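You operate a simulated robot arm through the tools that you are given. There is no shell and no other tool. Be economical: measure what you need, move in short steps, check, and stop when the job is done.

You are at the controls of a simulated robot arm. One attempt, no reset.

## Task
Press the zero button two times. Take the blue filter from the top of the sample table and put it on the lower middle bay of the screen rack. Put the cream filter insert from the wall top by the chutes on the top of the sample table. Put the red sample tin from the back of the far deck on the engine ledge and the grey sample tin on the lower passage shelf. Put the weight card on the back of the far deck away on the top of the cup table. Take the teal tin from the top of the grey cabinet and put it in the grey tray. Any order will do. Set down upright: filter, filter insert, weight card.

It is judged by the outcome, as a careful person would: the job done as asked, and still so three seconds after it is handed in. It fails if anything else is knocked over, pushed out of place, dropped, spilled or broken.

## Robot
A 6-joint arm with a two-finger gripper on a trunk, on a base that drives. Base frame: it is fixed to the floor where the robot stands at the start and does not move with it; the origin is under the middle of the robot, x ahead of it, y to its left, z up. Lengths are in mm, angles in degrees, forces in N, time in s.
With the tool pointing down near the work surface it reaches from about 520 to 800 mm from the robot's upright axis, wherever it stands. Its first joint turns from -166.0 to 166.0 degrees. Places, roughly: engine ledge (13x18 cm) [-1940, -2780, 900]; filter [500, 250, 750]; filter insert [500, -1750, 750]; grey tray (15x19x5 cm) [600, -1500, 700]; lower middle bay of the screen rack [400, -600, 700]; lower passage shelf (88x22 cm) [-140, -6480, 920]; sample tin [-500, -3500, 1000]; tin [-1250, -250, 750]; top of the cup table [-1200, 1300, 700]; top of the sample table [700, 1500, 800]; weight card [-750, -3750, 1000]; zero button [500, 100, 800]. Payload 1.66 kg.
The tool frame sits at the grasp point between the pads (the TCP): z along the fingers, y along the line on which they close. The tips reach 16 mm beyond it. Largest opening 111 mm; the body of the gripper starts 104 mm behind the TCP.
Orientation is told as [roll, pitch, yaw] about the base's x, y, z axes, in that order, counted from this pose: with the fingers straight down and closing along the base's y, the tool's x points along the base's -x, its y along +y and its z along -z.

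## Interface
- The arm moves only by the tool nudge_tool. Its argument "motion" is a list of rows, each an object of numbers (a shift or turn left out is 0, a gripper value left out holds the last): "x", "y", "z": the shift along the base's x, y, z in units of 20 mm (1.0 is 20 mm); "rx", "ry", "rz": the turn, a rotation vector about the base's x, y, z in units of 6 degrees (1.0 is 6 degrees); "hand": the opening, from 0 (shut) to 1 (fully open). In form: [{"x": .., "y": .., "z": .., "rx": .., "ry": .., "rz": .., "hand": ..}, ...]. A call has 1 to 20 rows; each row shifts and turns the commanded pose from where the row before left it. A call with a number of a shift or a turn outside -1 to 1 is refused whole. Rows are played at 5 a second. More than 50 mm and 8.6 degrees between two rows, or a gripper value outside its range, and nothing of the call is played. A pose out of reach is approached as far as the arm can. The call stops where the force on the tool passes 40 N (or 10 N more than at its start, if that is more) or the arm is blocked; 0.2 s more then pass. Each finger halts on what it meets, pressing with about 32 N; the grip force reading is that of the motor and also rises with nothing between the fingers. The clock runs only during rows and for 0.2 s after the last one: add rows that do not move to give the fingers time. The reply holds the time, the measured pose of the TCP, the force on the tool along the base axes, the opening and the grip force, in the units named above and with some noise, with the torque about the TCP (base axes, N m) and any sound that the robot's microphone picked up.
- Cameras (640 x 400 px; columns grow to the right, rows downward): "scene" is now at [42.6, 159, 1474.2]; the picture's right is [-0.57, -0.82, 0.00], its down [-0.66, 0.45, -0.60] and it looks along [0.50, -0.34, -0.80] (base axes); focal length 249 px, centre (320, 200). "wrist" rides on the gripper at [70, 14, -143] in the tool frame; the picture's right is [-0.19, 0.98, 0.00], its down [-0.87, -0.17, -0.47] and it looks along [-0.46, -0.09, 0.88] (tool axes); focal length 230 px, centre (320, 200). There is no depth. A picture from a camera that has moved, and an enlarged one, comes with that camera's place and axes in the base frame and with its lens. The place of the scene camera against the robot may be out by one fixed shift of up to 18 mm in any direction.
- grab_frame(camera): a new picture of that camera. The clock stands still meanwhile.
- raise_lower(by): slides the trunk up (or, below 0, down) by that many mm; the arm and the scene camera ride with it, the base frame stays. It gives what a move gives, with no picture.
- steer(legs): drives the robot by 1 to 6 legs, each [ahead, left, turn to the left] in mm, mm and degrees, along the robot's own axes; the way and the turn of a leg run together, so that a leg with both is an arc; at most 1500 mm and 180 degrees a leg. The arm and the cameras ride along, it lands a little off, and it stops where it bumps. It gives what a move gives.
- aim_head(pan, tilt): turns the head with the scene camera to pan (to the left, within 120 degrees either way) and tilt (down, from -29 to 69), counted from straight ahead of the robot. It gives what a move gives.
- inspect(camera, box): a new picture of the part [left, top, right, bottom] of that camera's present view, enlarged. The clock stands still meanwhile.
- job_done(): hands the job in; it is judged then, once.

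Go step by step. Nothing tells you exact positions but the pictures and the camera data: compare them with the known pose of the tool, close in by small moves and look again before you grip or let go. The budget is 196 turns and 162 pictures, counting those below and the enlarged ones. Unless the task says otherwise, let go and move clear before handing in.

The tools are called after "Emit:" as a command line: name --argument value ..., lists and objects as JSON in quotes. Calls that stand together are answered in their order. nudge_tool: Moves the arm, as the interface text tells. Its arguments: {"type":"object","properties":{"motion":{"type":"array","items":{"type":"object","properties":{"x":{"type":"number"},"y":{"type":"number"},"z":{"type":"number"},"rx":{"type":"number"},"ry":{"type":"number"},"rz":{"type":"number"},"hand":{"type":"number"}}}}},"required":["motion"]} The other tools are called the same way: raise_lower (by) slides the trunk up or down; steer (legs) drives the base; aim_head (pan, tilt) turns the head that bears the scene camera; grab_frame (camera) takes a picture; inspect (camera, box) takes an enlarged picture of a part of a camera's view; job_done () hands the job in.

At the start:

```text
clock: 0.0
tool_pos: [503.3, 73.7, 1074.9]
tcp_rot: [0.0, 0.0, 0.0]
wrist_force: [0.1, 0.5, 0.3]
moment: [-0.01, -0.03, -0.01]
gripper_width: 111.0
finger_force: 0.1
trunk travel left (down, up): [-75.0, 515.0]
robot x, y, heading: [2.7, -1.3, 0.0]
head pan, tilt: [-34.4, 52.8]
```

scene: 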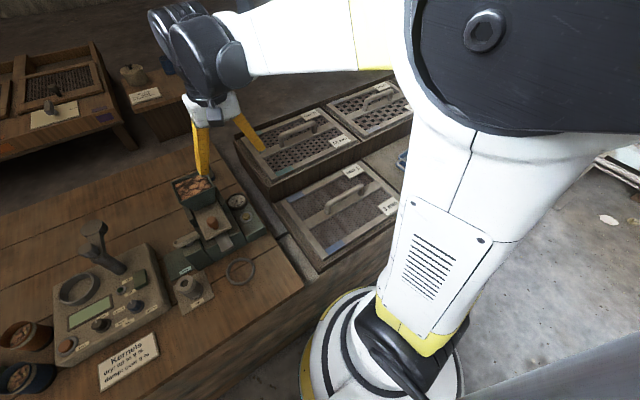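
wrist: 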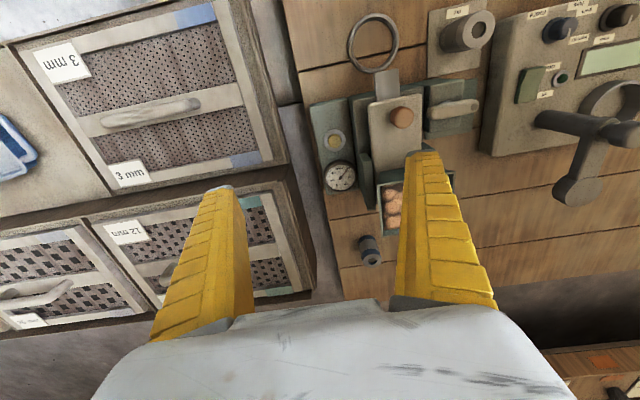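

I see a work table ahead with some instruments and a rack of screens to its right. I'll look around with the head before moving anything.

Emit:
aim_head --pan 20 --tilt 45

Emit:
grab_frame --camera "scene"

Emit:
aim_head --pan 70 --tilt 30

Emit:
grab_frame --camera "scene"

Emit:
aim_head --pan -100 --tilt 20

Emit:
grab_frame --camera "scene"

Emit:
inspect --camera "wrist" --box '[280, 0, 640, 225]'

```text
clock: 1.2
tool_pos: [504.3, 74.9, 1074.8]
tcp_rot: [0.0, -0.1, 0.0]
wrist_force: [-1.1, -0.4, 0.2]
moment: [0.02, -0.02, -0.02]
gripper_width: 110.9
finger_force: 0.1
trunk travel left (down, up): [-75.0, 515.0]
robot x, y, heading: [0.5, -0.7, -0.1]
head pan, tilt: [20.0, 45.0]
```

```text
159 pictures are left
camera scene: at [57.7, 228.7, 1484.8], right [0.34, -0.94, 0.0], down [-0.66, -0.24, -0.71], along [0.66, 0.24, -0.71], focal length 249 px, centre (320, 200)
```

scene: 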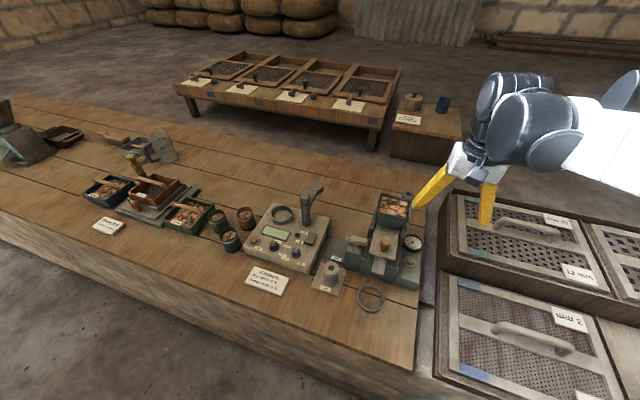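

```text
clock: 2.4
tool_pos: [503.1, 74.8, 1073.5]
tcp_rot: [0.0, 0.0, -0.1]
wrist_force: [1.0, 0.2, -0.7]
moment: [0.0, 0.02, 0.0]
gripper_width: 111.0
finger_force: 0.1
trunk travel left (down, up): [-75.0, 515.0]
robot x, y, heading: [3.8, 0.3, 0.0]
head pan, tilt: [70.0, 30.0]
```

```text
158 pictures are left
camera scene: at [12.3, 286.0, 1507.4], right [0.94, -0.34, 0.0], down [-0.17, -0.47, -0.87], along [0.3, 0.81, -0.5], focal length 249 px, centre (320, 200)
```

scene: 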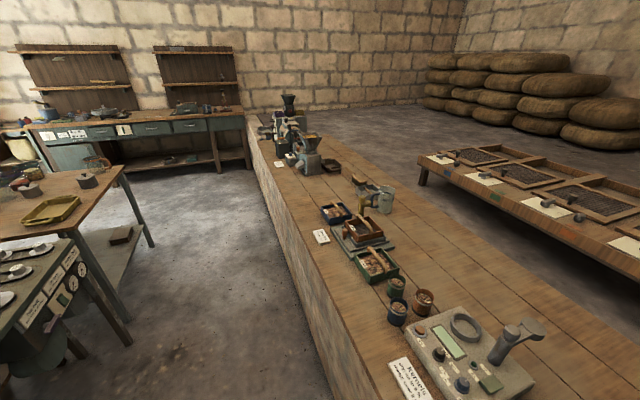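

```text
clock: 5.0
tool_pos: [504.4, 75.3, 1074.9]
tcp_rot: [0.0, 0.0, 0.0]
wrist_force: [0.8, -0.7, 0.4]
moment: [0.03, 0.02, -0.01]
gripper_width: 111.0
finger_force: 0.1
trunk travel left (down, up): [-75.0, 515.0]
robot x, y, heading: [2.4, 2.9, -0.1]
head pan, tilt: [-100.0, 20.0]
```

```text
157 pictures are left
camera scene: at [-34.8, 109.3, 1523.5], right [-0.98, 0.17, 0.0], down [0.06, 0.34, -0.94], along [-0.16, -0.93, -0.34], focal length 249 px, centre (320, 200)
```

scene: 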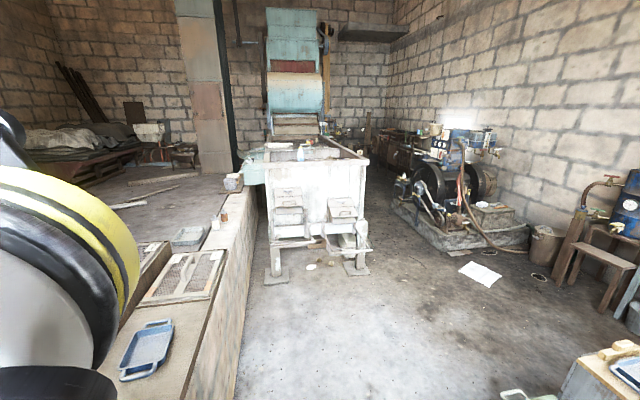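

```text
1.78 times, centred on (460, 112) of wrist
camera zoom: at [433.2, 88.5, 1217.6], right [0.19, 0.98, 0.0], down [0.87, -0.17, 0.47], along [0.46, -0.09, -0.88], focal length 409 px, centre (71, 356)
```

zoom: 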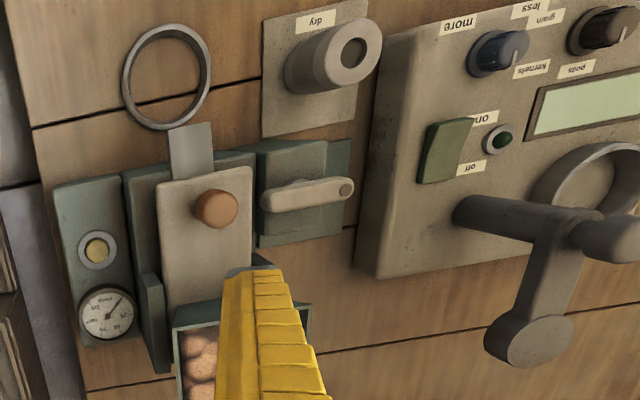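

The zero button must be on one of the instruments on the bench. I'll zoom in on those and look at the other directions too.

Emit:
aim_head --pan 10 --tilt 50

Emit:
inspect --camera "scene" --box '[200, 130, 440, 300]'

Emit:
inspect --camera "scene" --box '[0, 100, 320, 300]'

Emit:
aim_head --pan 110 --tilt 30

Emit:
grab_frame --camera "scene"

Emit:
aim_head --pan -120 --tilt 30

Emit:
grab_frame --camera "scene"

```text
clock: 6.9
tool_pos: [504.6, 74.7, 1074.9]
tcp_rot: [-0.1, -0.1, 0.0]
wrist_force: [-0.3, 0.4, 0.4]
moment: [-0.03, 0.01, -0.01]
gripper_width: 111.0
finger_force: 0.0
trunk travel left (down, up): [-75.0, 515.0]
robot x, y, heading: [2.0, -0.9, 0.2]
head pan, tilt: [10.0, 50.0]
```

```text
2.35 times, centred on (320, 215) of scene
camera zoom: at [57.1, 214.3, 1477.9], right [0.17, -0.98, 0.0], down [-0.75, -0.13, -0.64], along [0.63, 0.11, -0.77], focal length 586 px, centre (320, 165)
```

zoom: 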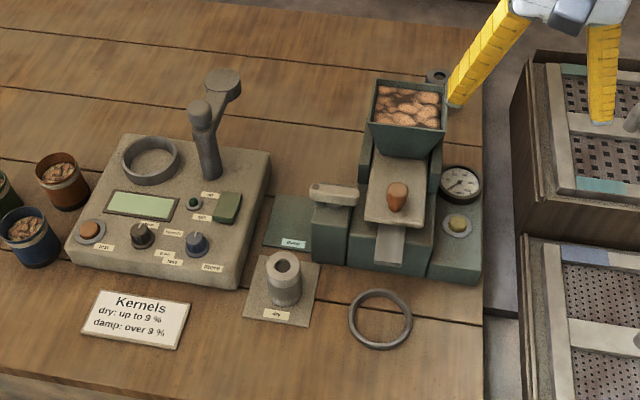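

```text
2.00 times, centred on (160, 200) of scene
camera zoom: at [57.1, 214.3, 1477.9], right [0.17, -0.98, 0.0], down [-0.75, -0.13, -0.64], along [0.63, 0.11, -0.77], focal length 498 px, centre (640, 200)
```

zoom: 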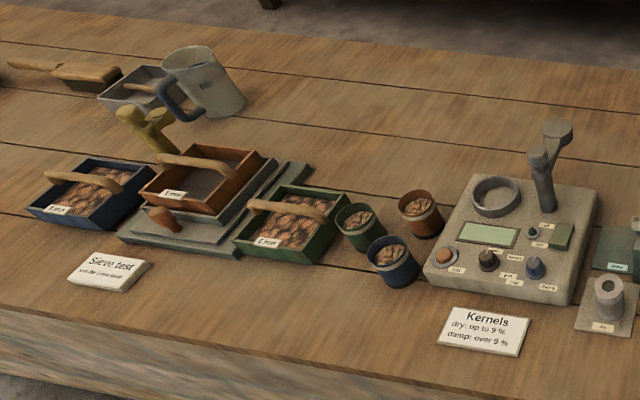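

```text
clock: 8.6
tool_pos: [503.3, 74.4, 1074.0]
tcp_rot: [0.0, 0.0, 0.1]
wrist_force: [0.2, 0.2, -0.3]
moment: [0.0, 0.03, 0.0]
gripper_width: 111.1
finger_force: 0.0
trunk travel left (down, up): [-75.0, 515.0]
robot x, y, heading: [1.2, 4.5, 0.2]
head pan, tilt: [110.0, 30.0]
```

```text
153 pictures are left
camera scene: at [-49.6, 286.0, 1507.4], right [0.94, 0.34, 0.0], down [0.17, -0.47, -0.87], along [-0.3, 0.81, -0.5], focal length 249 px, centre (320, 200)
```

scene: 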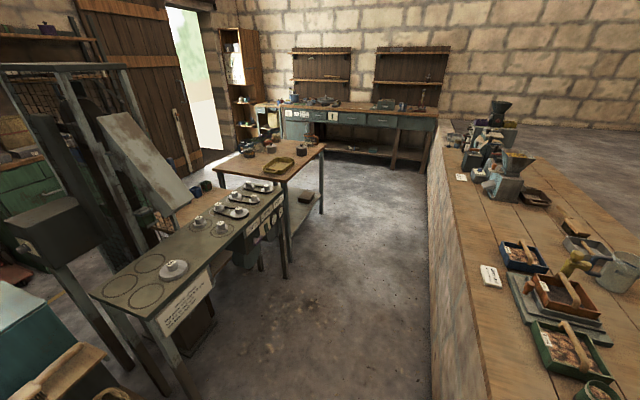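

```text
clock: 11.9
tool_pos: [504.1, 75.0, 1074.7]
tcp_rot: [0.0, 0.1, -0.1]
wrist_force: [-0.8, -0.4, 0.3]
moment: [-0.01, 0.02, -0.01]
gripper_width: 110.8
finger_force: 0.0
trunk travel left (down, up): [-75.0, 515.0]
robot x, y, heading: [-0.3, -1.2, -0.1]
head pan, tilt: [-120.0, 30.0]
```

```text
152 pictures are left
camera scene: at [-63.9, 122.7, 1507.4], right [-0.87, 0.5, 0.0], down [0.25, 0.43, -0.87], along [-0.43, -0.75, -0.5], focal length 249 px, centre (320, 200)
```

scene: 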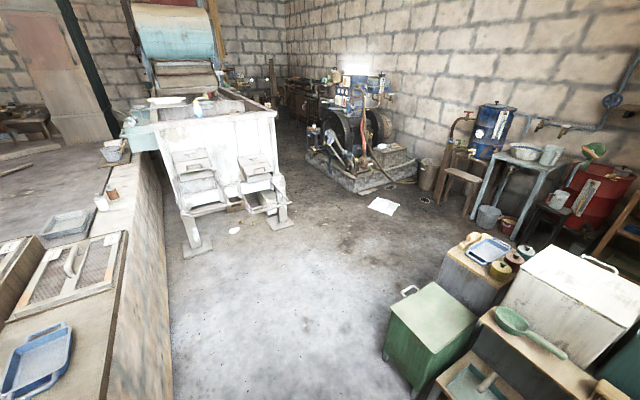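

The yellow button near (540,107) is a candidate for the zero button, and I still need to find the filter. I'll zoom in on the labels.

Emit:
aim_head --pan -5 --tilt 55

Emit:
grab_frame --camera "scene"

Emit:
inspect --camera "scene" --box '[200, 110, 320, 185]'

Emit:
inspect --camera "wrist" --box '[290, 60, 450, 160]'

```text
clock: 13.8
tool_pos: [504.3, 74.9, 1074.4]
tcp_rot: [0.0, -0.1, 0.0]
wrist_force: [-0.2, 0.7, 0.8]
moment: [-0.03, -0.03, -0.02]
gripper_width: 111.1
finger_force: 0.0
trunk travel left (down, up): [-75.0, 515.0]
robot x, y, heading: [0.7, -1.5, 0.2]
head pan, tilt: [-5.0, 55.0]
```

```text
151 pictures are left
camera scene: at [53.1, 194.7, 1471.4], right [-0.09, -1.0, 0.0], down [-0.82, 0.07, -0.57], along [0.57, -0.05, -0.82], focal length 249 px, centre (320, 200)
```

scene: 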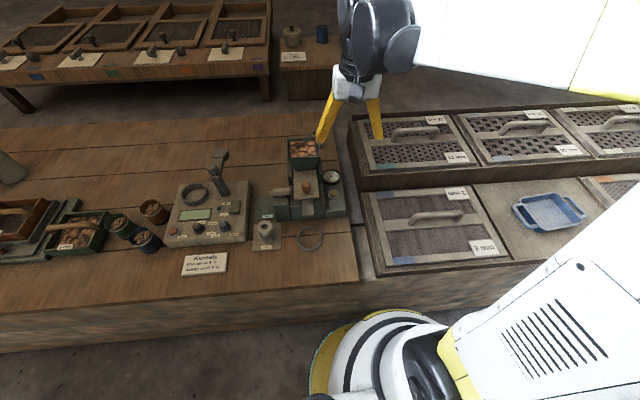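

```text
5.33 times, centred on (260, 148) of scene
camera zoom: at [53.1, 194.7, 1471.4], right [-0.09, -1.0, 0.0], down [-0.82, 0.07, -0.57], along [0.57, -0.05, -0.82], focal length 1328 px, centre (640, 480)
```

zoom: 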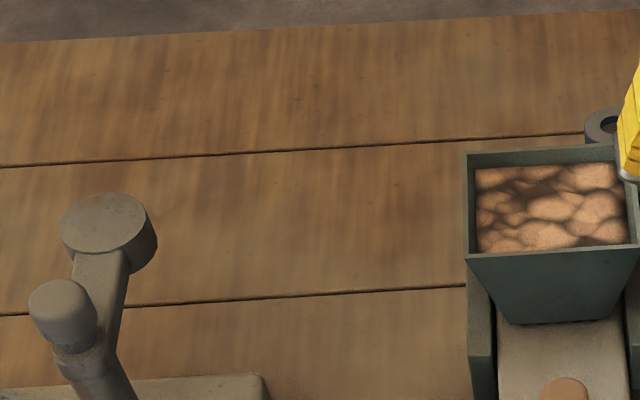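

```text
4.00 times, centred on (370, 110) of wrist
camera zoom: at [433.2, 88.5, 1217.6], right [0.19, 0.98, 0.0], down [0.87, -0.17, 0.47], along [0.46, -0.09, -0.88], focal length 920 px, centre (120, 560)
```

zoom: 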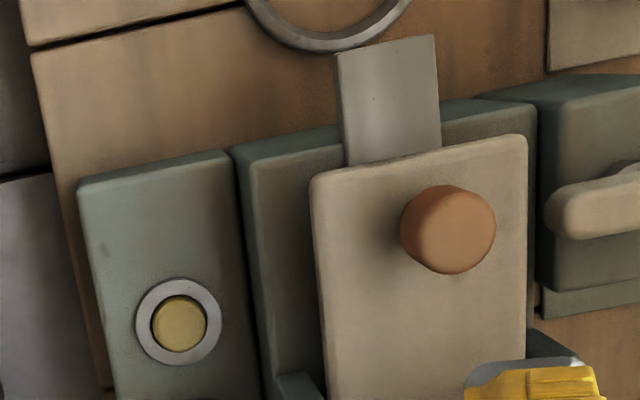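

Neither the ring nor the "dry" cylinder looks blue, so I'll look closer at both. I'll also check the wall top near the chutes, where the filter insert should be.

Emit:
inspect --camera "scene" --box '[230, 190, 350, 265]'

Emit:
inspect --camera "wrist" --box '[320, 200, 420, 280]'

Emit:
aim_head --pan -85 --tilt 35

Emit:
grab_frame --camera "scene"

Emit:
inspect --camera "scene" --box '[200, 20, 380, 140]'

```text
5.33 times, centred on (290, 228) of scene
camera zoom: at [53.1, 194.7, 1471.4], right [-0.09, -1.0, 0.0], down [-0.82, 0.07, -0.57], along [0.57, -0.05, -0.82], focal length 1328 px, centre (480, 53)
```

zoom: 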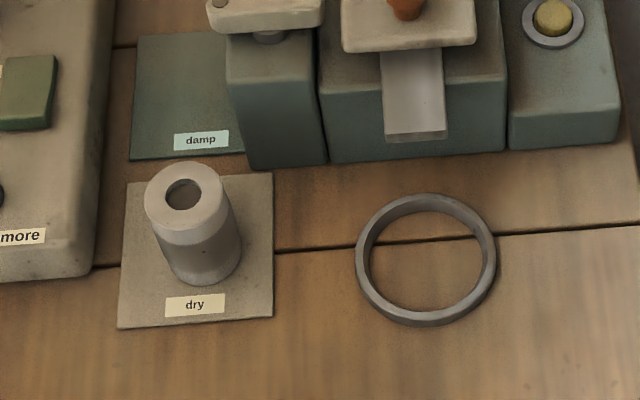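

```text
5.00 times, centred on (370, 240) of wrist
camera zoom: at [433.2, 88.5, 1217.6], right [0.19, 0.98, 0.0], down [0.87, -0.17, 0.47], along [0.46, -0.09, -0.88], focal length 1150 px, centre (70, 0)
```

zoom: 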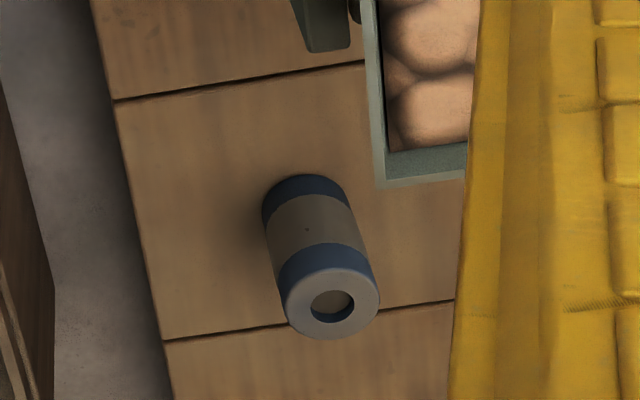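

```text
clock: 15.4
tool_pos: [503.7, 75.1, 1074.1]
tcp_rot: [-0.1, 0.2, 0.0]
wrist_force: [-1.1, -0.1, -0.1]
moment: [-0.01, -0.01, 0.02]
gripper_width: 110.8
finger_force: 0.1
trunk travel left (down, up): [-75.0, 515.0]
robot x, y, heading: [-0.6, -2.2, -0.0]
head pan, tilt: [-85.0, 35.0]
```

```text
146 pictures are left
camera scene: at [-11.0, 113.3, 1499.6], right [-1.0, -0.09, 0.0], down [-0.05, 0.57, -0.82], along [0.07, -0.82, -0.57], focal length 249 px, centre (320, 200)
```

scene: 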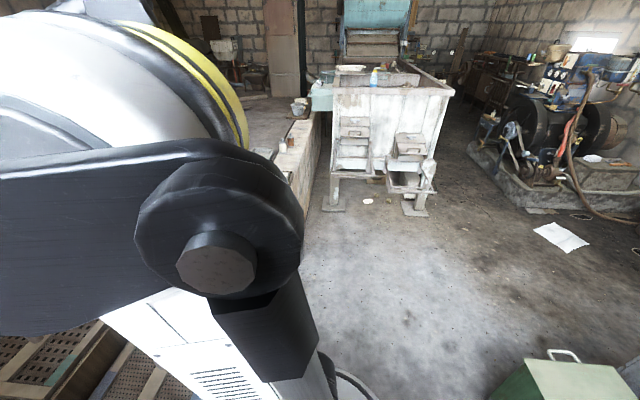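

```text
3.33 times, centred on (290, 80) of scene
camera zoom: at [-11.0, 113.3, 1499.6], right [-1.0, -0.09, 0.0], down [-0.05, 0.57, -0.82], along [0.07, -0.82, -0.57], focal length 830 px, centre (420, 600)
```

zoom: 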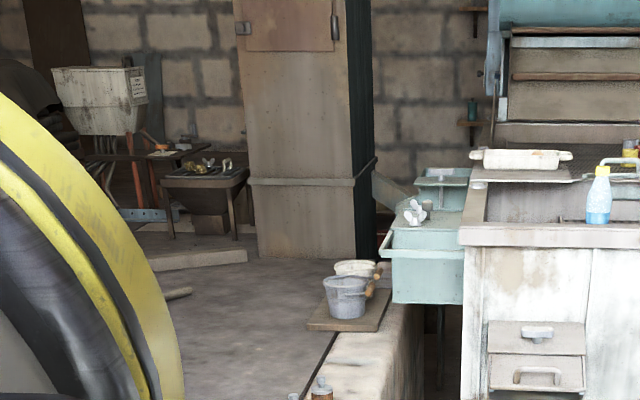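

The banded blue cylinder behind the hopper looks like the blue filter. I'll read the labels on the kernel meter and check what sits on the wall top.

Emit:
aim_head --pan 10 --tilt 55

Emit:
inspect --camera "scene" --box '[200, 160, 320, 235]'

Emit:
inspect --camera "scene" --box '[320, 100, 420, 180]'

Emit:
aim_head --pan -110 --tilt 35

Emit:
inspect --camera "scene" --box '[50, 100, 210, 260]'

```text
clock: 17.1
tool_pos: [505.1, 75.0, 1074.1]
tcp_rot: [0.0, -0.1, 0.0]
wrist_force: [0.5, 0.5, 0.3]
moment: [-0.01, 0.02, -0.01]
gripper_width: 110.8
finger_force: 0.1
trunk travel left (down, up): [-75.0, 515.0]
robot x, y, heading: [-0.1, 2.1, -0.3]
head pan, tilt: [10.0, 55.0]
```

```text
5.33 times, centred on (260, 198) of scene
camera zoom: at [52.3, 213.5, 1471.4], right [0.17, -0.98, 0.0], down [-0.81, -0.14, -0.57], along [0.56, 0.1, -0.82], focal length 1328 px, centre (640, 213)
```

zoom: 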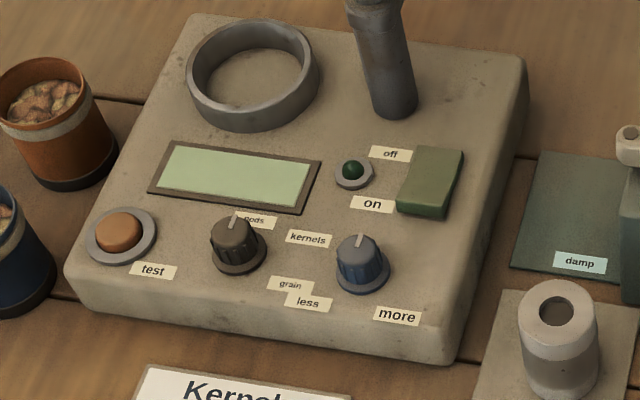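

```text
5.00 times, centred on (370, 140) of scene
camera zoom: at [52.3, 213.5, 1471.4], right [0.17, -0.98, 0.0], down [-0.81, -0.14, -0.57], along [0.56, 0.1, -0.82], focal length 1245 px, centre (70, 500)
```

zoom: 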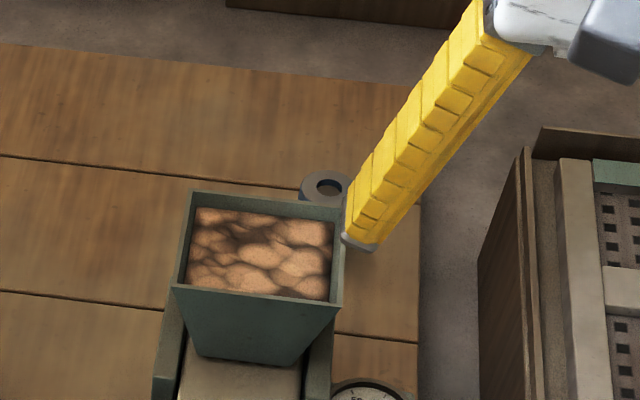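

```text
clock: 19.1
tool_pos: [502.3, 75.9, 1074.5]
tcp_rot: [0.0, 0.0, -0.1]
wrist_force: [0.6, 0.4, -0.5]
moment: [0.0, -0.03, 0.01]
gripper_width: 111.1
finger_force: 0.0
trunk travel left (down, up): [-75.0, 515.0]
robot x, y, heading: [1.0, 4.4, -0.0]
head pan, tilt: [-110.0, 35.0]
```

```text
2.50 times, centred on (130, 180) of scene
camera zoom: at [-48.8, 118.2, 1499.6], right [-0.94, 0.34, 0.0], down [0.2, 0.54, -0.82], along [-0.28, -0.77, -0.57], focal length 622 px, centre (795, 250)
```

zoom: 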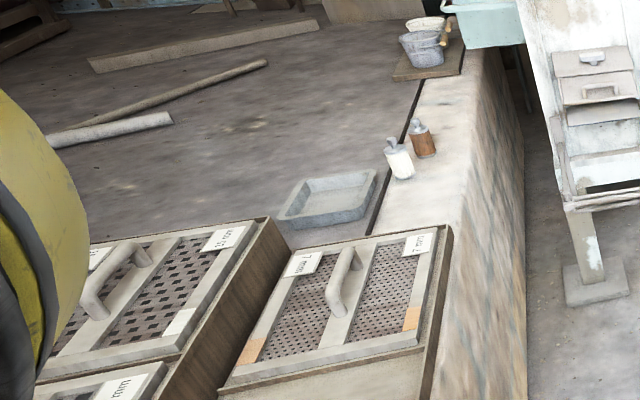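

The orange button is labelled "test", so the yellow one at about (535,97,804) should be zero. I'll close the gripper and come down above it.

Emit:
nudge_tool --motion '[{"x": 0.8, "y": 0.55, "z": -1, "hand": 0}, {"x": 0.8, "y": 0.55, "z": -1}, {"z": -1}, {"z": -1}, {"z": -1}, {"z": -1}, {"z": -1}, {"z": -1}, {"z": -1}, {"z": -1}, {"z": -0.7}]'

Emit:
aim_head --pan 0 --tilt 55

Emit:
inspect --camera "scene" --box '[260, 120, 420, 220]'

Emit:
grab_frame --camera "wrist"

```text
clock: 21.5
tool_pos: [534.6, 97.8, 860.1]
tcp_rot: [-0.1, -0.1, -0.1]
wrist_force: [-0.9, 0.0, -0.3]
moment: [0.02, 0.01, 0.0]
gripper_width: 0.0
finger_force: 28.6
trunk travel left (down, up): [-75.0, 515.0]
robot x, y, heading: [-2.8, -1.3, -0.0]
head pan, tilt: [-110.0, 35.0]
```

```text
clock: 23.4
tool_pos: [535.5, 97.0, 861.0]
tcp_rot: [0.1, 0.0, 0.0]
wrist_force: [-0.1, 0.3, 0.3]
moment: [-0.03, 0.0, 0.02]
gripper_width: 0.1
finger_force: 28.4
trunk travel left (down, up): [-75.0, 515.0]
robot x, y, heading: [0.9, 0.0, -0.0]
head pan, tilt: [0.0, 55.0]
```

```text
4.00 times, centred on (340, 170) of scene
camera zoom: at [53.4, 201.0, 1471.4], right [0.0, -1.0, 0.0], down [-0.82, 0.0, -0.57], along [0.57, 0.0, -0.82], focal length 996 px, centre (240, 320)
```

zoom: 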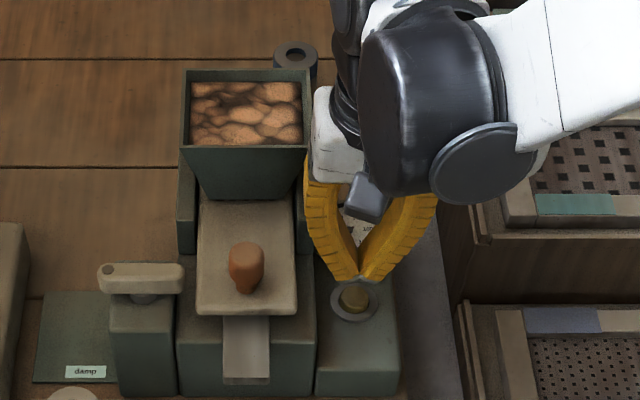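

```text
140 pictures are left
camera wrist: at [464.8, 111.1, 1003.8], right [0.19, 0.98, 0.0], down [0.87, -0.17, 0.47], along [0.46, -0.09, -0.88], focal length 230 px, centre (320, 200)
```

wrist: 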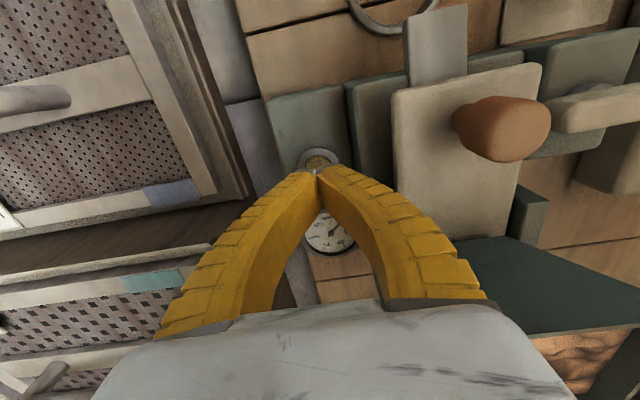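

The tip is about 8 mm too far in x, and the button top should be near z 804. I'll correct and press down in small steps.

Emit:
nudge_tool --motion '[{"x": -0.38}, {"z": -1}, {"z": -0.5}, {"z": -0.25}, {"z": -0.15}, {"z": -0.15}, {"z": -0.15}, {"z": -0.15}]'

Emit:
inspect --camera "scene" --box '[300, 150, 400, 220]'

```text
clock: 25.2
tool_pos: [528.3, 97.0, 814.5]
tcp_rot: [0.1, -0.1, 0.0]
wrist_force: [-0.2, -0.1, 4.8]
moment: [0.03, -0.02, 0.01]
gripper_width: 6.1
finger_force: 28.8
trunk travel left (down, up): [-75.0, 515.0]
robot x, y, heading: [0.3, -0.2, -0.1]
head pan, tilt: [0.0, 55.0]
heard: click
```

```text
5.71 times, centred on (350, 185) of scene
camera zoom: at [53.0, 200.9, 1471.5], right [0.0, -1.0, 0.0], down [-0.82, 0.0, -0.57], along [0.57, 0.0, -0.82], focal length 1422 px, centre (149, 286)
```

zoom: 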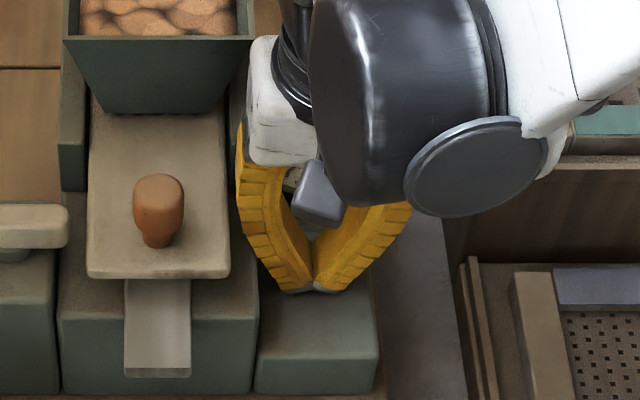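

The button clicked. I'll lift clear and press a second time.

Emit:
nudge_tool --motion '[{"z": 0.5}, {"z": 0.5}, {}, {}]'

Emit:
nudge_tool --motion '[{"z": -0.4}, {"z": -0.15}, {"z": -0.15}, {"z": -0.15}, {"z": -0.15}]'

Emit:
nudge_tool --motion '[{"z": 0.5}, {"z": 1}, {"z": 1}, {"z": 1}, {"z": 1}, {"z": 1}, {"z": 1}, {"z": 1}]'

Emit:
grab_frame --camera "wrist"

```text
clock: 26.2
tool_pos: [529.0, 96.7, 833.8]
tcp_rot: [0.0, -0.1, 0.0]
wrist_force: [-0.1, 0.0, 0.3]
moment: [0.03, 0.01, 0.0]
gripper_width: 0.0
finger_force: 28.9
trunk travel left (down, up): [-75.0, 515.0]
robot x, y, heading: [0.9, -3.2, -0.0]
head pan, tilt: [0.0, 55.0]
```

```text
clock: 27.4
tool_pos: [529.2, 97.1, 814.0]
tcp_rot: [-0.1, 0.0, 0.0]
wrist_force: [1.4, 0.3, 6.0]
moment: [-0.02, -0.07, 0.0]
gripper_width: 5.8
finger_force: 28.9
trunk travel left (down, up): [-75.0, 515.0]
robot x, y, heading: [-1.1, -1.9, 0.1]
head pan, tilt: [0.0, 55.0]
heard: click
```

```text
clock: 29.2
tool_pos: [528.1, 96.4, 962.4]
tcp_rot: [0.0, 0.0, 0.0]
wrist_force: [-0.5, -0.5, 0.3]
moment: [0.01, -0.02, 0.0]
gripper_width: 0.2
finger_force: 28.9
trunk travel left (down, up): [-75.0, 515.0]
robot x, y, heading: [0.5, 0.8, 0.0]
head pan, tilt: [0.0, 55.0]
```

```text
138 pictures are left
camera wrist: at [457.4, 110.5, 1106.6], right [0.19, 0.98, 0.0], down [0.87, -0.17, 0.47], along [0.46, -0.09, -0.88], focal length 230 px, centre (320, 200)
```

wrist: 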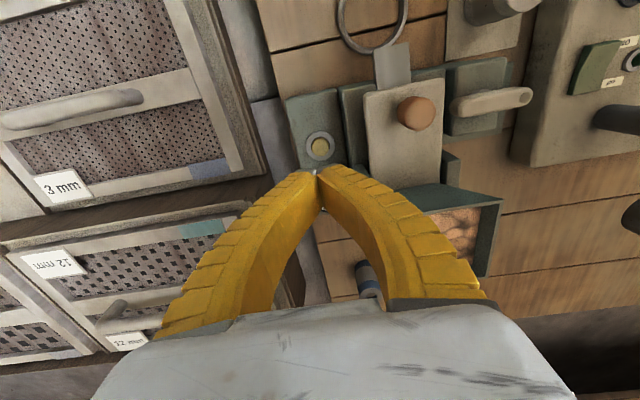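

Both presses clicked. Next is the blue filter near (850,142). I'll open the gripper and bring the wrist camera over it to measure it.

Emit:
nudge_tool --motion '[{"x": 1, "hand": 1}, {"x": 1, "z": 0.5}, {"x": 1, "z": 0.5}, {"x": 1, "z": 0.5}, {"x": 1, "z": 0.5}, {"x": 1}, {"x": 1}]'

Emit:
grab_frame --camera "wrist"

Emit:
aim_head --pan 0 --tilt 69

Emit:
grab_frame --camera "scene"

```text
clock: 30.8
tool_pos: [668.0, 96.4, 1002.3]
tcp_rot: [0.0, -0.1, 0.0]
wrist_force: [0.4, 0.6, -0.4]
moment: [0.0, 0.0, 0.01]
gripper_width: 110.9
finger_force: 0.1
trunk travel left (down, up): [-75.0, 515.0]
robot x, y, heading: [2.2, 0.8, 0.0]
head pan, tilt: [0.0, 55.0]
```

```text
137 pictures are left
camera wrist: at [597.9, 110.5, 1146.2], right [0.19, 0.98, 0.0], down [0.87, -0.17, 0.47], along [0.46, -0.09, -0.88], focal length 230 px, centre (320, 200)
```

wrist: 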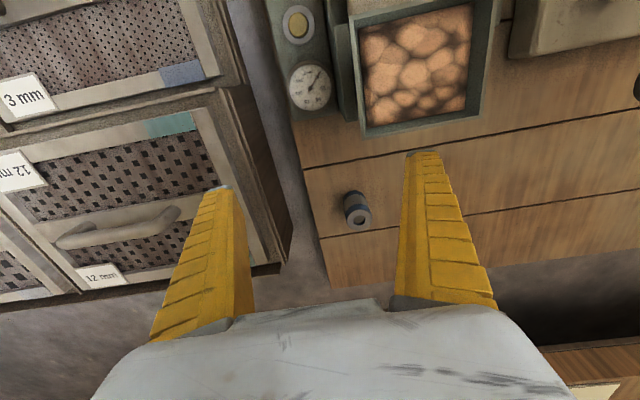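

```text
clock: 31.5
tool_pos: [667.3, 96.6, 1004.3]
tcp_rot: [-0.1, 0.0, 0.0]
wrist_force: [-0.6, 0.2, 0.4]
moment: [0.01, 0.01, -0.03]
gripper_width: 110.7
finger_force: 0.1
trunk travel left (down, up): [-75.0, 515.0]
robot x, y, heading: [-3.8, -0.4, 0.3]
head pan, tilt: [0.0, 68.8]
```

```text
136 pictures are left
camera scene: at [37.2, 201.0, 1456.0], right [0.0, -1.0, 0.0], down [-0.93, 0.0, -0.36], along [0.36, 0.0, -0.93], focal length 249 px, centre (320, 200)
```

scene: 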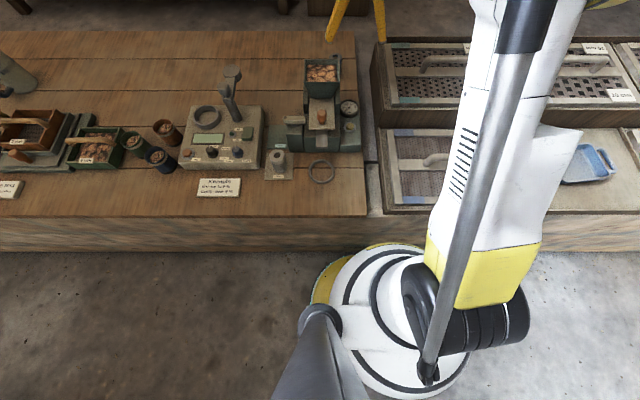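

I make the filter about 44 mm across, centred near (811,136), with its top at z≈825. It's slightly beyond straight-down reach, so I'll tilt the tool outward about 18°.

Emit:
nudge_tool --motion '[{"x": 0.9, "y": 0.65, "ry": -0.5}, {"x": 0.9, "y": 0.65, "ry": -0.5}, {"x": 0.9, "y": 0.65, "ry": -0.5}, {"x": 0.9, "ry": -0.5}, {"x": 0.9, "ry": -0.5}, {"x": 0.9, "ry": -0.5}, {"x": 0.9}, {"x": 0.85, "z": -0.5}, {"z": -1}, {"z": -1}, {"z": -1}]'

Emit:
grab_frame --camera "wrist"

Emit:
aim_head --pan 0 --tilt 48

Emit:
inspect --camera "scene" --box '[240, 80, 440, 200]'

```text
clock: 33.9
tool_pos: [811.1, 136.4, 933.5]
tcp_rot: [-0.1, -18.1, -0.1]
wrist_force: [-0.7, -0.6, 0.3]
moment: [-0.03, 0.0, 0.02]
gripper_width: 110.9
finger_force: 0.0
trunk travel left (down, up): [-75.0, 515.0]
robot x, y, heading: [0.8, 1.8, 0.1]
head pan, tilt: [0.0, 68.8]
```

```text
135 pictures are left
camera wrist: at [699.8, 150.0, 1047.7], right [0.18, 0.98, 0.06], down [0.68, -0.17, 0.72], along [0.71, -0.09, -0.7], focal length 230 px, centre (320, 200)
```

wrist: 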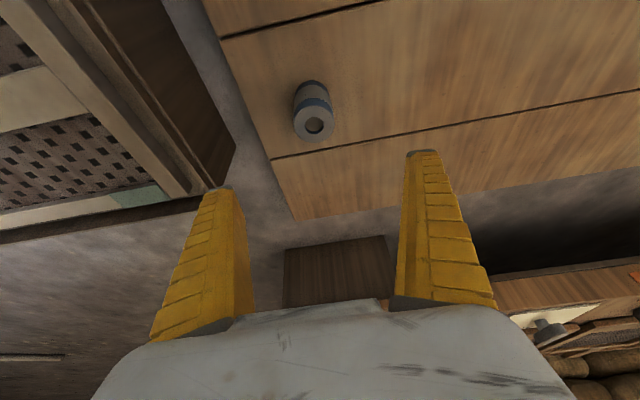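

```text
clock: 34.8
tool_pos: [811.5, 135.4, 934.0]
tcp_rot: [0.1, -18.0, 0.0]
wrist_force: [0.4, -0.2, -0.6]
moment: [0.02, 0.01, 0.0]
gripper_width: 110.9
finger_force: 0.0
trunk travel left (down, up): [-75.0, 515.0]
robot x, y, heading: [-0.6, -3.6, -0.4]
head pan, tilt: [0.0, 48.0]
```

```text
3.20 times, centred on (340, 140) of scene
camera zoom: at [60.1, 201.0, 1480.6], right [0.0, -1.0, 0.0], down [-0.74, 0.0, -0.67], along [0.67, 0.0, -0.74], focal length 797 px, centre (256, 392)
```

zoom: 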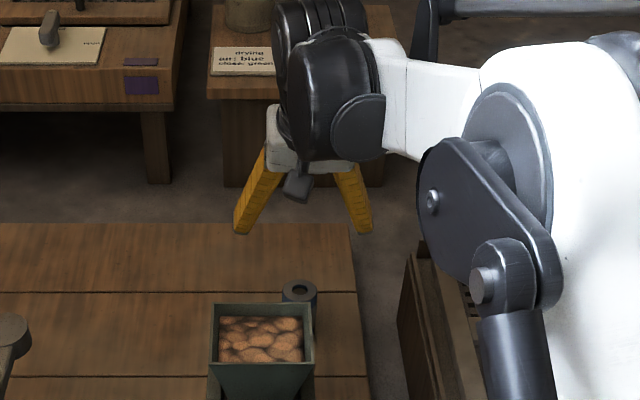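

The new view confirms the filter at about (814,136). I'll go straight down to grip height with the fingers on either side of it.

Emit:
nudge_tool --motion '[{"x": 0.13, "z": -1}, {"z": -1}, {"z": -1}, {"z": -1}, {"z": -1}, {"z": -1}, {"z": -0.4}]'

Emit:
grab_frame --camera "wrist"

Emit:
inspect --camera "scene" --box '[240, 80, 440, 200]'

```text
clock: 36.4
tool_pos: [813.7, 136.7, 805.6]
tcp_rot: [0.1, -18.1, 0.0]
wrist_force: [0.4, 0.8, 0.2]
moment: [-0.01, -0.02, 0.02]
gripper_width: 111.0
finger_force: 0.0
trunk travel left (down, up): [-75.0, 515.0]
robot x, y, heading: [-0.5, 2.9, 0.1]
head pan, tilt: [0.0, 48.0]
```

```text
133 pictures are left
camera wrist: at [702.1, 149.9, 919.6], right [0.18, 0.98, 0.06], down [0.68, -0.17, 0.72], along [0.71, -0.09, -0.7], focal length 230 px, centre (320, 200)
```

wrist: 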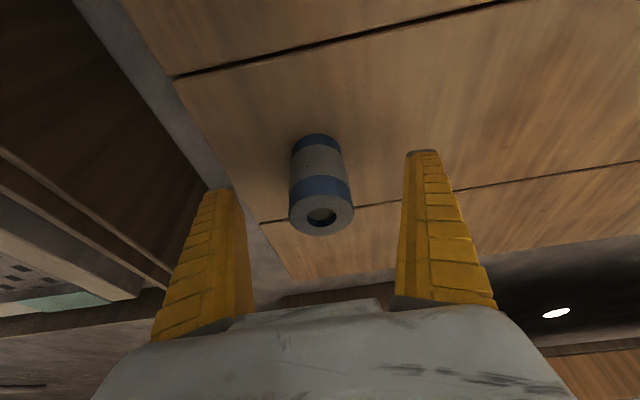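

```text
3.20 times, centred on (340, 140) of scene
camera zoom: at [60.2, 201.0, 1480.6], right [0.0, -1.0, 0.0], down [-0.74, 0.0, -0.67], along [0.67, 0.0, -0.74], focal length 797 px, centre (256, 392)
```

zoom: 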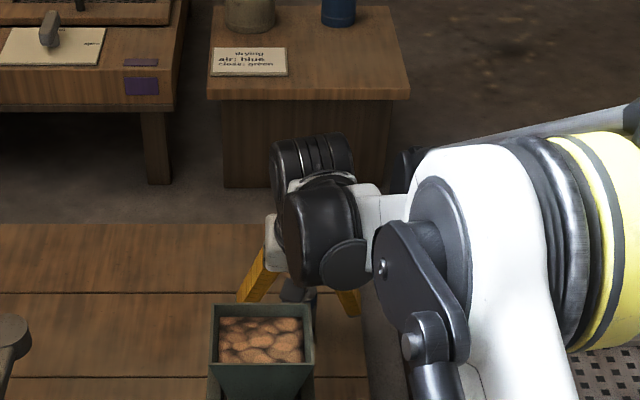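

The filter sits between the fingers. I'll lower slightly and close.

Emit:
nudge_tool --motion '[{"x": -0.1, "z": -0.5}, {"hand": 0}, {}, {}, {}]'

Emit:
grab_frame --camera "wrist"

```text
clock: 37.6
tool_pos: [810.9, 136.1, 796.6]
tcp_rot: [0.0, -18.1, -0.1]
wrist_force: [0.7, -0.6, 7.2]
moment: [0.12, -0.07, 0.02]
gripper_width: 38.8
finger_force: 32.2
trunk travel left (down, up): [-75.0, 515.0]
robot x, y, heading: [0.3, 0.8, -0.1]
head pan, tilt: [0.0, 48.0]
```

```text
131 pictures are left
camera wrist: at [699.9, 149.6, 910.5], right [0.18, 0.98, 0.06], down [0.68, -0.17, 0.72], along [0.71, -0.09, -0.69], focal length 230 px, centre (320, 200)
```

wrist: 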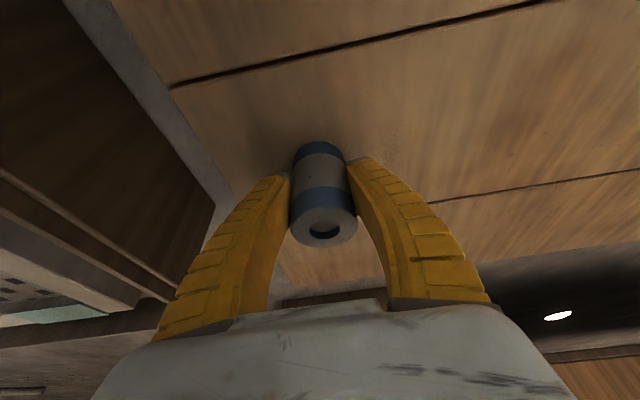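

The filter is gripped at 38.8 mm. I'll lift it high and look at the lower middle bay.

Emit:
nudge_tool --motion '[{"z": 0.5}, {"z": 1}, {"z": 1}, {"z": 1}, {"z": 1}, {"z": 1}, {"z": 1}, {"z": 1}, {"z": 1}, {"z": 1}, {"z": 1}]'

Emit:
aim_head --pan -70 --tilt 60

Emit:
grab_frame --camera "scene"

Emit:
aim_head --pan -40 --tilt 60

Emit:
grab_frame --camera "scene"

```text
clock: 40.0
tool_pos: [810.5, 136.5, 1005.5]
tcp_rot: [-0.1, -18.0, 0.0]
wrist_force: [-0.1, 0.1, -1.1]
moment: [-0.02, 0.0, -0.02]
gripper_width: 37.8
finger_force: 31.5
trunk travel left (down, up): [-75.0, 515.0]
robot x, y, heading: [2.8, -0.3, 0.0]
head pan, tilt: [0.0, 48.0]
```

```text
clock: 41.4
tool_pos: [809.8, 136.3, 1005.3]
tcp_rot: [0.0, -17.9, 0.0]
wrist_force: [0.0, 0.2, -1.6]
moment: [0.03, 0.02, 0.0]
gripper_width: 37.8
finger_force: 31.9
trunk travel left (down, up): [-75.0, 515.0]
robot x, y, heading: [-4.1, 0.5, -0.1]
head pan, tilt: [-70.0, 60.0]
```

```text
130 pictures are left
camera scene: at [4.3, 138.4, 1465.4], right [-0.94, -0.34, 0.0], down [-0.3, 0.81, -0.5], along [0.17, -0.47, -0.87], focal length 249 px, centre (320, 200)
```

scene: 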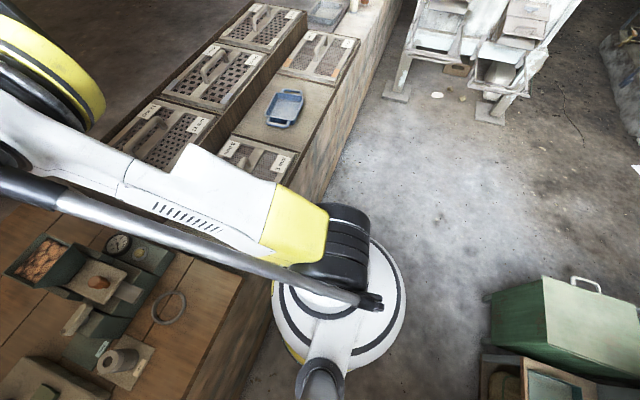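

```text
clock: 42.3
tool_pos: [811.7, 134.9, 1005.0]
tcp_rot: [0.1, -17.9, 0.1]
wrist_force: [0.7, -0.2, -1.6]
moment: [0.0, 0.02, -0.04]
gripper_width: 37.8
finger_force: 32.3
trunk travel left (down, up): [-75.0, 515.0]
robot x, y, heading: [-0.8, 2.0, -0.2]
head pan, tilt: [-40.0, 60.0]
```

```text
129 pictures are left
camera scene: at [32.5, 158.1, 1465.3], right [-0.64, -0.77, 0.0], down [-0.66, 0.56, -0.5], along [0.38, -0.32, -0.87], focal length 249 px, centre (320, 200)
```

scene: 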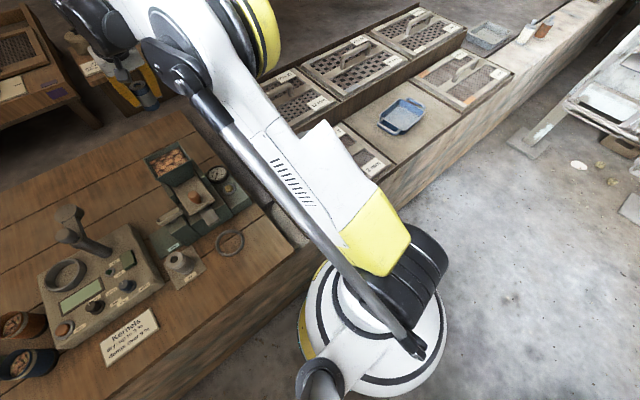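

The lower middle bay spans roughly x 300–570, y -470 to -900, with a blue tray in the middle. I'll set the filter in the free front-left area near (345,-525), and carry it there high up while turning the tool.

Emit:
nudge_tool --motion '[{"x": -0.685, "y": -0.972, "rz": -0.294}, {"x": -0.685, "y": -0.972, "rz": -0.294}, {"x": -0.685, "y": -0.972, "rz": -0.294}, {"x": -0.685, "y": -0.972, "rz": -0.294}, {"x": -0.685, "y": -0.972, "rz": -0.294}, {"x": -0.685, "y": -0.972, "rz": -0.294}, {"x": -0.685, "y": -0.972, "rz": -0.294}, {"x": -0.685, "y": -0.972, "rz": -0.294}, {"x": -0.685, "y": -0.972, "rz": -0.294}, {"x": -0.685, "y": -0.972, "rz": -0.294}, {"x": -0.685, "y": -0.972, "rz": -0.294}, {"x": -0.685, "y": -0.972, "rz": -0.294}, {"x": -0.685, "y": -0.972, "rz": -0.294}, {"x": -0.685, "y": -0.972, "rz": -0.294}, {"x": -0.685, "y": -0.972, "rz": -0.294}, {"x": -0.685, "y": -0.972, "rz": -0.294}, {"x": -0.685, "y": -0.972, "rz": -0.294}]'

Emit:
nudge_tool --motion '[{"x": -0.685, "y": -0.972, "rz": -0.294}, {"x": -0.685, "y": -0.972, "rz": -0.294}, {"x": -0.685, "y": -0.972, "rz": -0.294}, {"x": -0.685, "y": -0.972, "rz": -0.294}, {"x": -0.685, "y": -0.972, "rz": -0.294}, {"x": -0.685, "y": -0.972, "rz": -0.294}, {"x": -0.685, "y": -0.972, "rz": -0.294}, {"x": -0.685, "y": -0.972, "rz": -0.294}, {"x": -0.685, "y": -0.972, "rz": -0.294}, {"x": -0.685, "y": -0.972, "rz": -0.294}, {"x": -0.685, "y": -0.972, "rz": -0.294}, {"x": -0.685, "y": -0.972, "rz": -0.294}, {"x": -0.685, "y": -0.972, "rz": -0.294}, {"x": -0.685, "y": -0.972, "rz": -0.294}, {"x": -0.685, "y": -0.972, "rz": -0.294}, {"x": -0.685, "y": -0.972, "rz": -0.294}, {"x": -0.685, "y": -0.972, "rz": -0.294}]'

Emit:
grab_frame --camera "wrist"

Emit:
grab_frame --camera "scene"

```text
clock: 45.9
tool_pos: [579.5, -193.1, 1006.3]
tcp_rot: [-0.1, -18.0, -30.1]
wrist_force: [0.2, -0.7, -0.8]
moment: [0.03, 0.04, 0.01]
gripper_width: 37.8
finger_force: 32.6
trunk travel left (down, up): [-75.0, 515.0]
robot x, y, heading: [2.0, -1.3, -0.1]
head pan, tilt: [-40.0, 60.0]
```

```text
clock: 49.5
tool_pos: [345.8, -523.4, 1006.2]
tcp_rot: [0.0, -17.9, -59.7]
wrist_force: [-0.1, -1.5, -1.2]
moment: [-0.01, 0.01, 0.01]
gripper_width: 37.9
finger_force: 31.7
trunk travel left (down, up): [-75.0, 515.0]
robot x, y, heading: [-0.6, 0.8, 0.1]
head pan, tilt: [-40.0, 60.0]
```

```text
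128 pictures are left
camera wrist: at [301.2, -421.8, 1120.3], right [0.94, 0.34, 0.06], down [0.2, -0.67, 0.72], along [0.28, -0.66, -0.7], focal length 230 px, centre (320, 200)
```

wrist: 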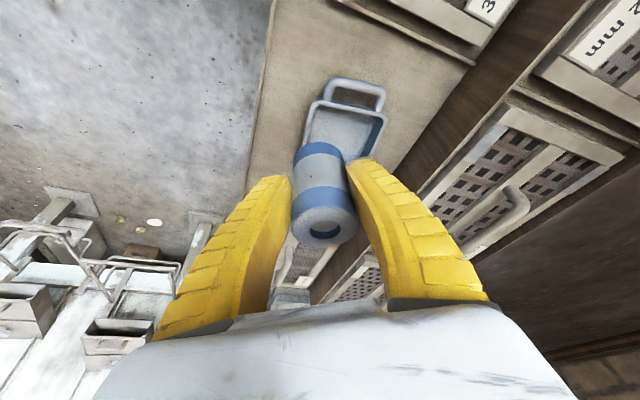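

```text
127 pictures are left
camera scene: at [32.4, 157.9, 1465.4], right [-0.64, -0.77, 0.0], down [-0.66, 0.56, -0.5], along [0.38, -0.32, -0.87], focal length 249 px, centre (320, 200)
```

scene: 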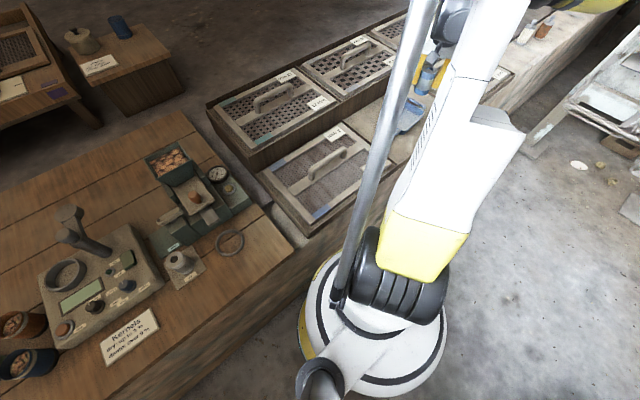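

The tray sits at x≥380, leaving a strip about 90 mm wide in front of it. I'll shift to x≈332 and lower to look again.

Emit:
nudge_tool --motion '[{"x": -0.7, "z": -1}, {"z": -1}, {"z": -1}, {"z": -1}, {"z": -1}, {"z": -1}, {"z": -1}, {"z": -1}, {"z": -1}, {"z": -0.8}]'

Emit:
grab_frame --camera "wrist"

Emit:
inspect --camera "scene" --box '[320, 20, 520, 180]'

```text
clock: 51.7
tool_pos: [332.6, -522.3, 807.6]
tcp_rot: [0.0, -18.0, -59.8]
wrist_force: [-0.7, 0.6, -2.0]
moment: [0.04, 0.03, -0.01]
gripper_width: 37.8
finger_force: 31.9
trunk travel left (down, up): [-75.0, 515.0]
robot x, y, heading: [-0.5, 0.5, 0.1]
head pan, tilt: [-40.0, 60.0]
```

```text
126 pictures are left
camera wrist: at [287.5, -421.1, 923.7], right [0.94, 0.34, 0.06], down [0.2, -0.67, 0.72], along [0.28, -0.66, -0.7], focal length 230 px, centre (320, 200)
```

wrist: 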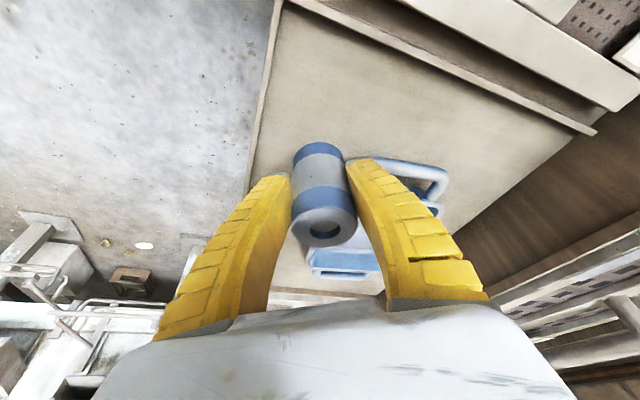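

```text
2.50 times, centred on (420, 100) of scene
camera zoom: at [32.5, 157.9, 1465.4], right [-0.64, -0.77, 0.0], down [-0.66, 0.56, -0.5], along [0.38, -0.32, -0.87], focal length 622 px, centre (70, 450)
```

zoom: 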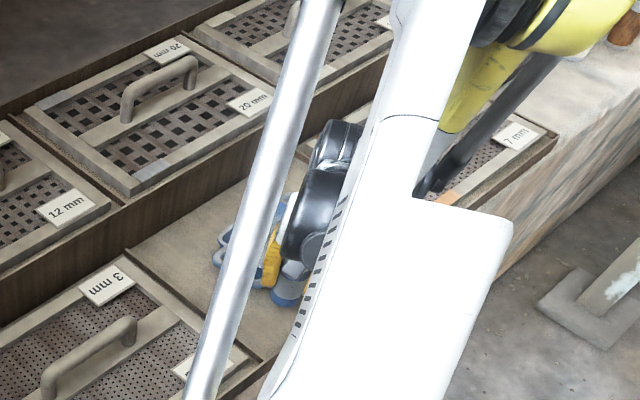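

The spot looks clear of the tray and rims. I'll lower to contact.

Emit:
nudge_tool --motion '[{"z": -1}, {"z": -1}, {"z": -0.4}, {"z": -0.2}, {"z": -0.2}, {"z": -0.2}, {"z": -0.2}]'

Emit:
grab_frame --camera "wrist"

```text
clock: 53.3
tool_pos: [331.4, -522.2, 746.8]
tcp_rot: [0.1, -18.2, -59.8]
wrist_force: [3.3, -8.5, 32.2]
moment: [-0.23, -0.09, 0.15]
gripper_width: 55.4
finger_force: 32.2
trunk travel left (down, up): [-75.0, 515.0]
robot x, y, heading: [-1.8, 1.0, -0.2]
head pan, tilt: [-40.0, 60.0]
```

```text
124 pictures are left
camera wrist: at [286.7, -420.8, 860.9], right [0.94, 0.34, 0.06], down [0.19, -0.67, 0.72], along [0.28, -0.66, -0.69], focal length 230 px, centre (320, 200)
```

wrist: 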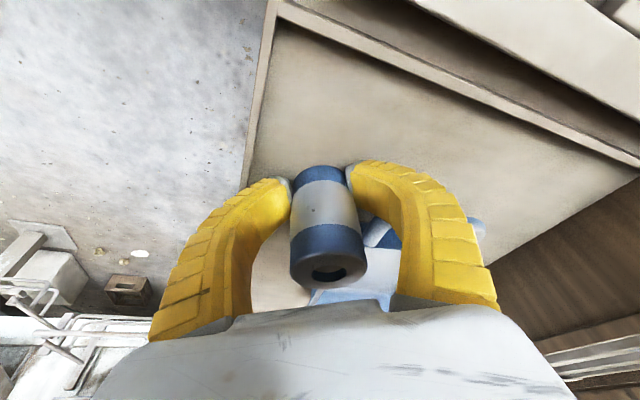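

I've overpressed a little and the compliant fingers have bowed. I'll back up a few mm and look before releasing.

Emit:
nudge_tool --motion '[{"z": 0.15}, {"z": 0.1}, {}]'

Emit:
grab_frame --camera "wrist"

```text
clock: 54.1
tool_pos: [331.4, -522.4, 751.6]
tcp_rot: [0.0, -17.9, -59.8]
wrist_force: [-6.5, 8.7, 22.8]
moment: [-0.06, -0.05, 0.01]
gripper_width: 49.1
finger_force: 31.9
trunk travel left (down, up): [-75.0, 515.0]
robot x, y, heading: [-3.8, 0.5, 0.1]
head pan, tilt: [-40.0, 60.0]
```

```text
123 pictures are left
camera wrist: at [286.1, -419.6, 866.1], right [0.94, 0.34, 0.06], down [0.2, -0.67, 0.72], along [0.28, -0.66, -0.69], focal length 230 px, centre (320, 200)
```

wrist: 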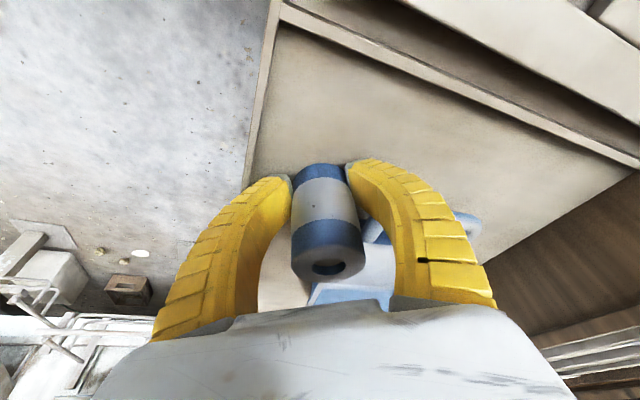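

Emit:
nudge_tool --motion '[{"z": 0.15}, {"z": 0.15}, {}]'

```text
clock: 54.9
tool_pos: [331.9, -523.8, 756.4]
tcp_rot: [-0.1, -18.1, -59.8]
wrist_force: [-1.9, 3.0, 9.0]
moment: [-0.01, -0.11, 0.05]
gripper_width: 39.4
finger_force: 31.8
trunk travel left (down, up): [-75.0, 515.0]
robot x, y, heading: [3.9, 2.7, 0.2]
head pan, tilt: [-40.0, 60.0]
```

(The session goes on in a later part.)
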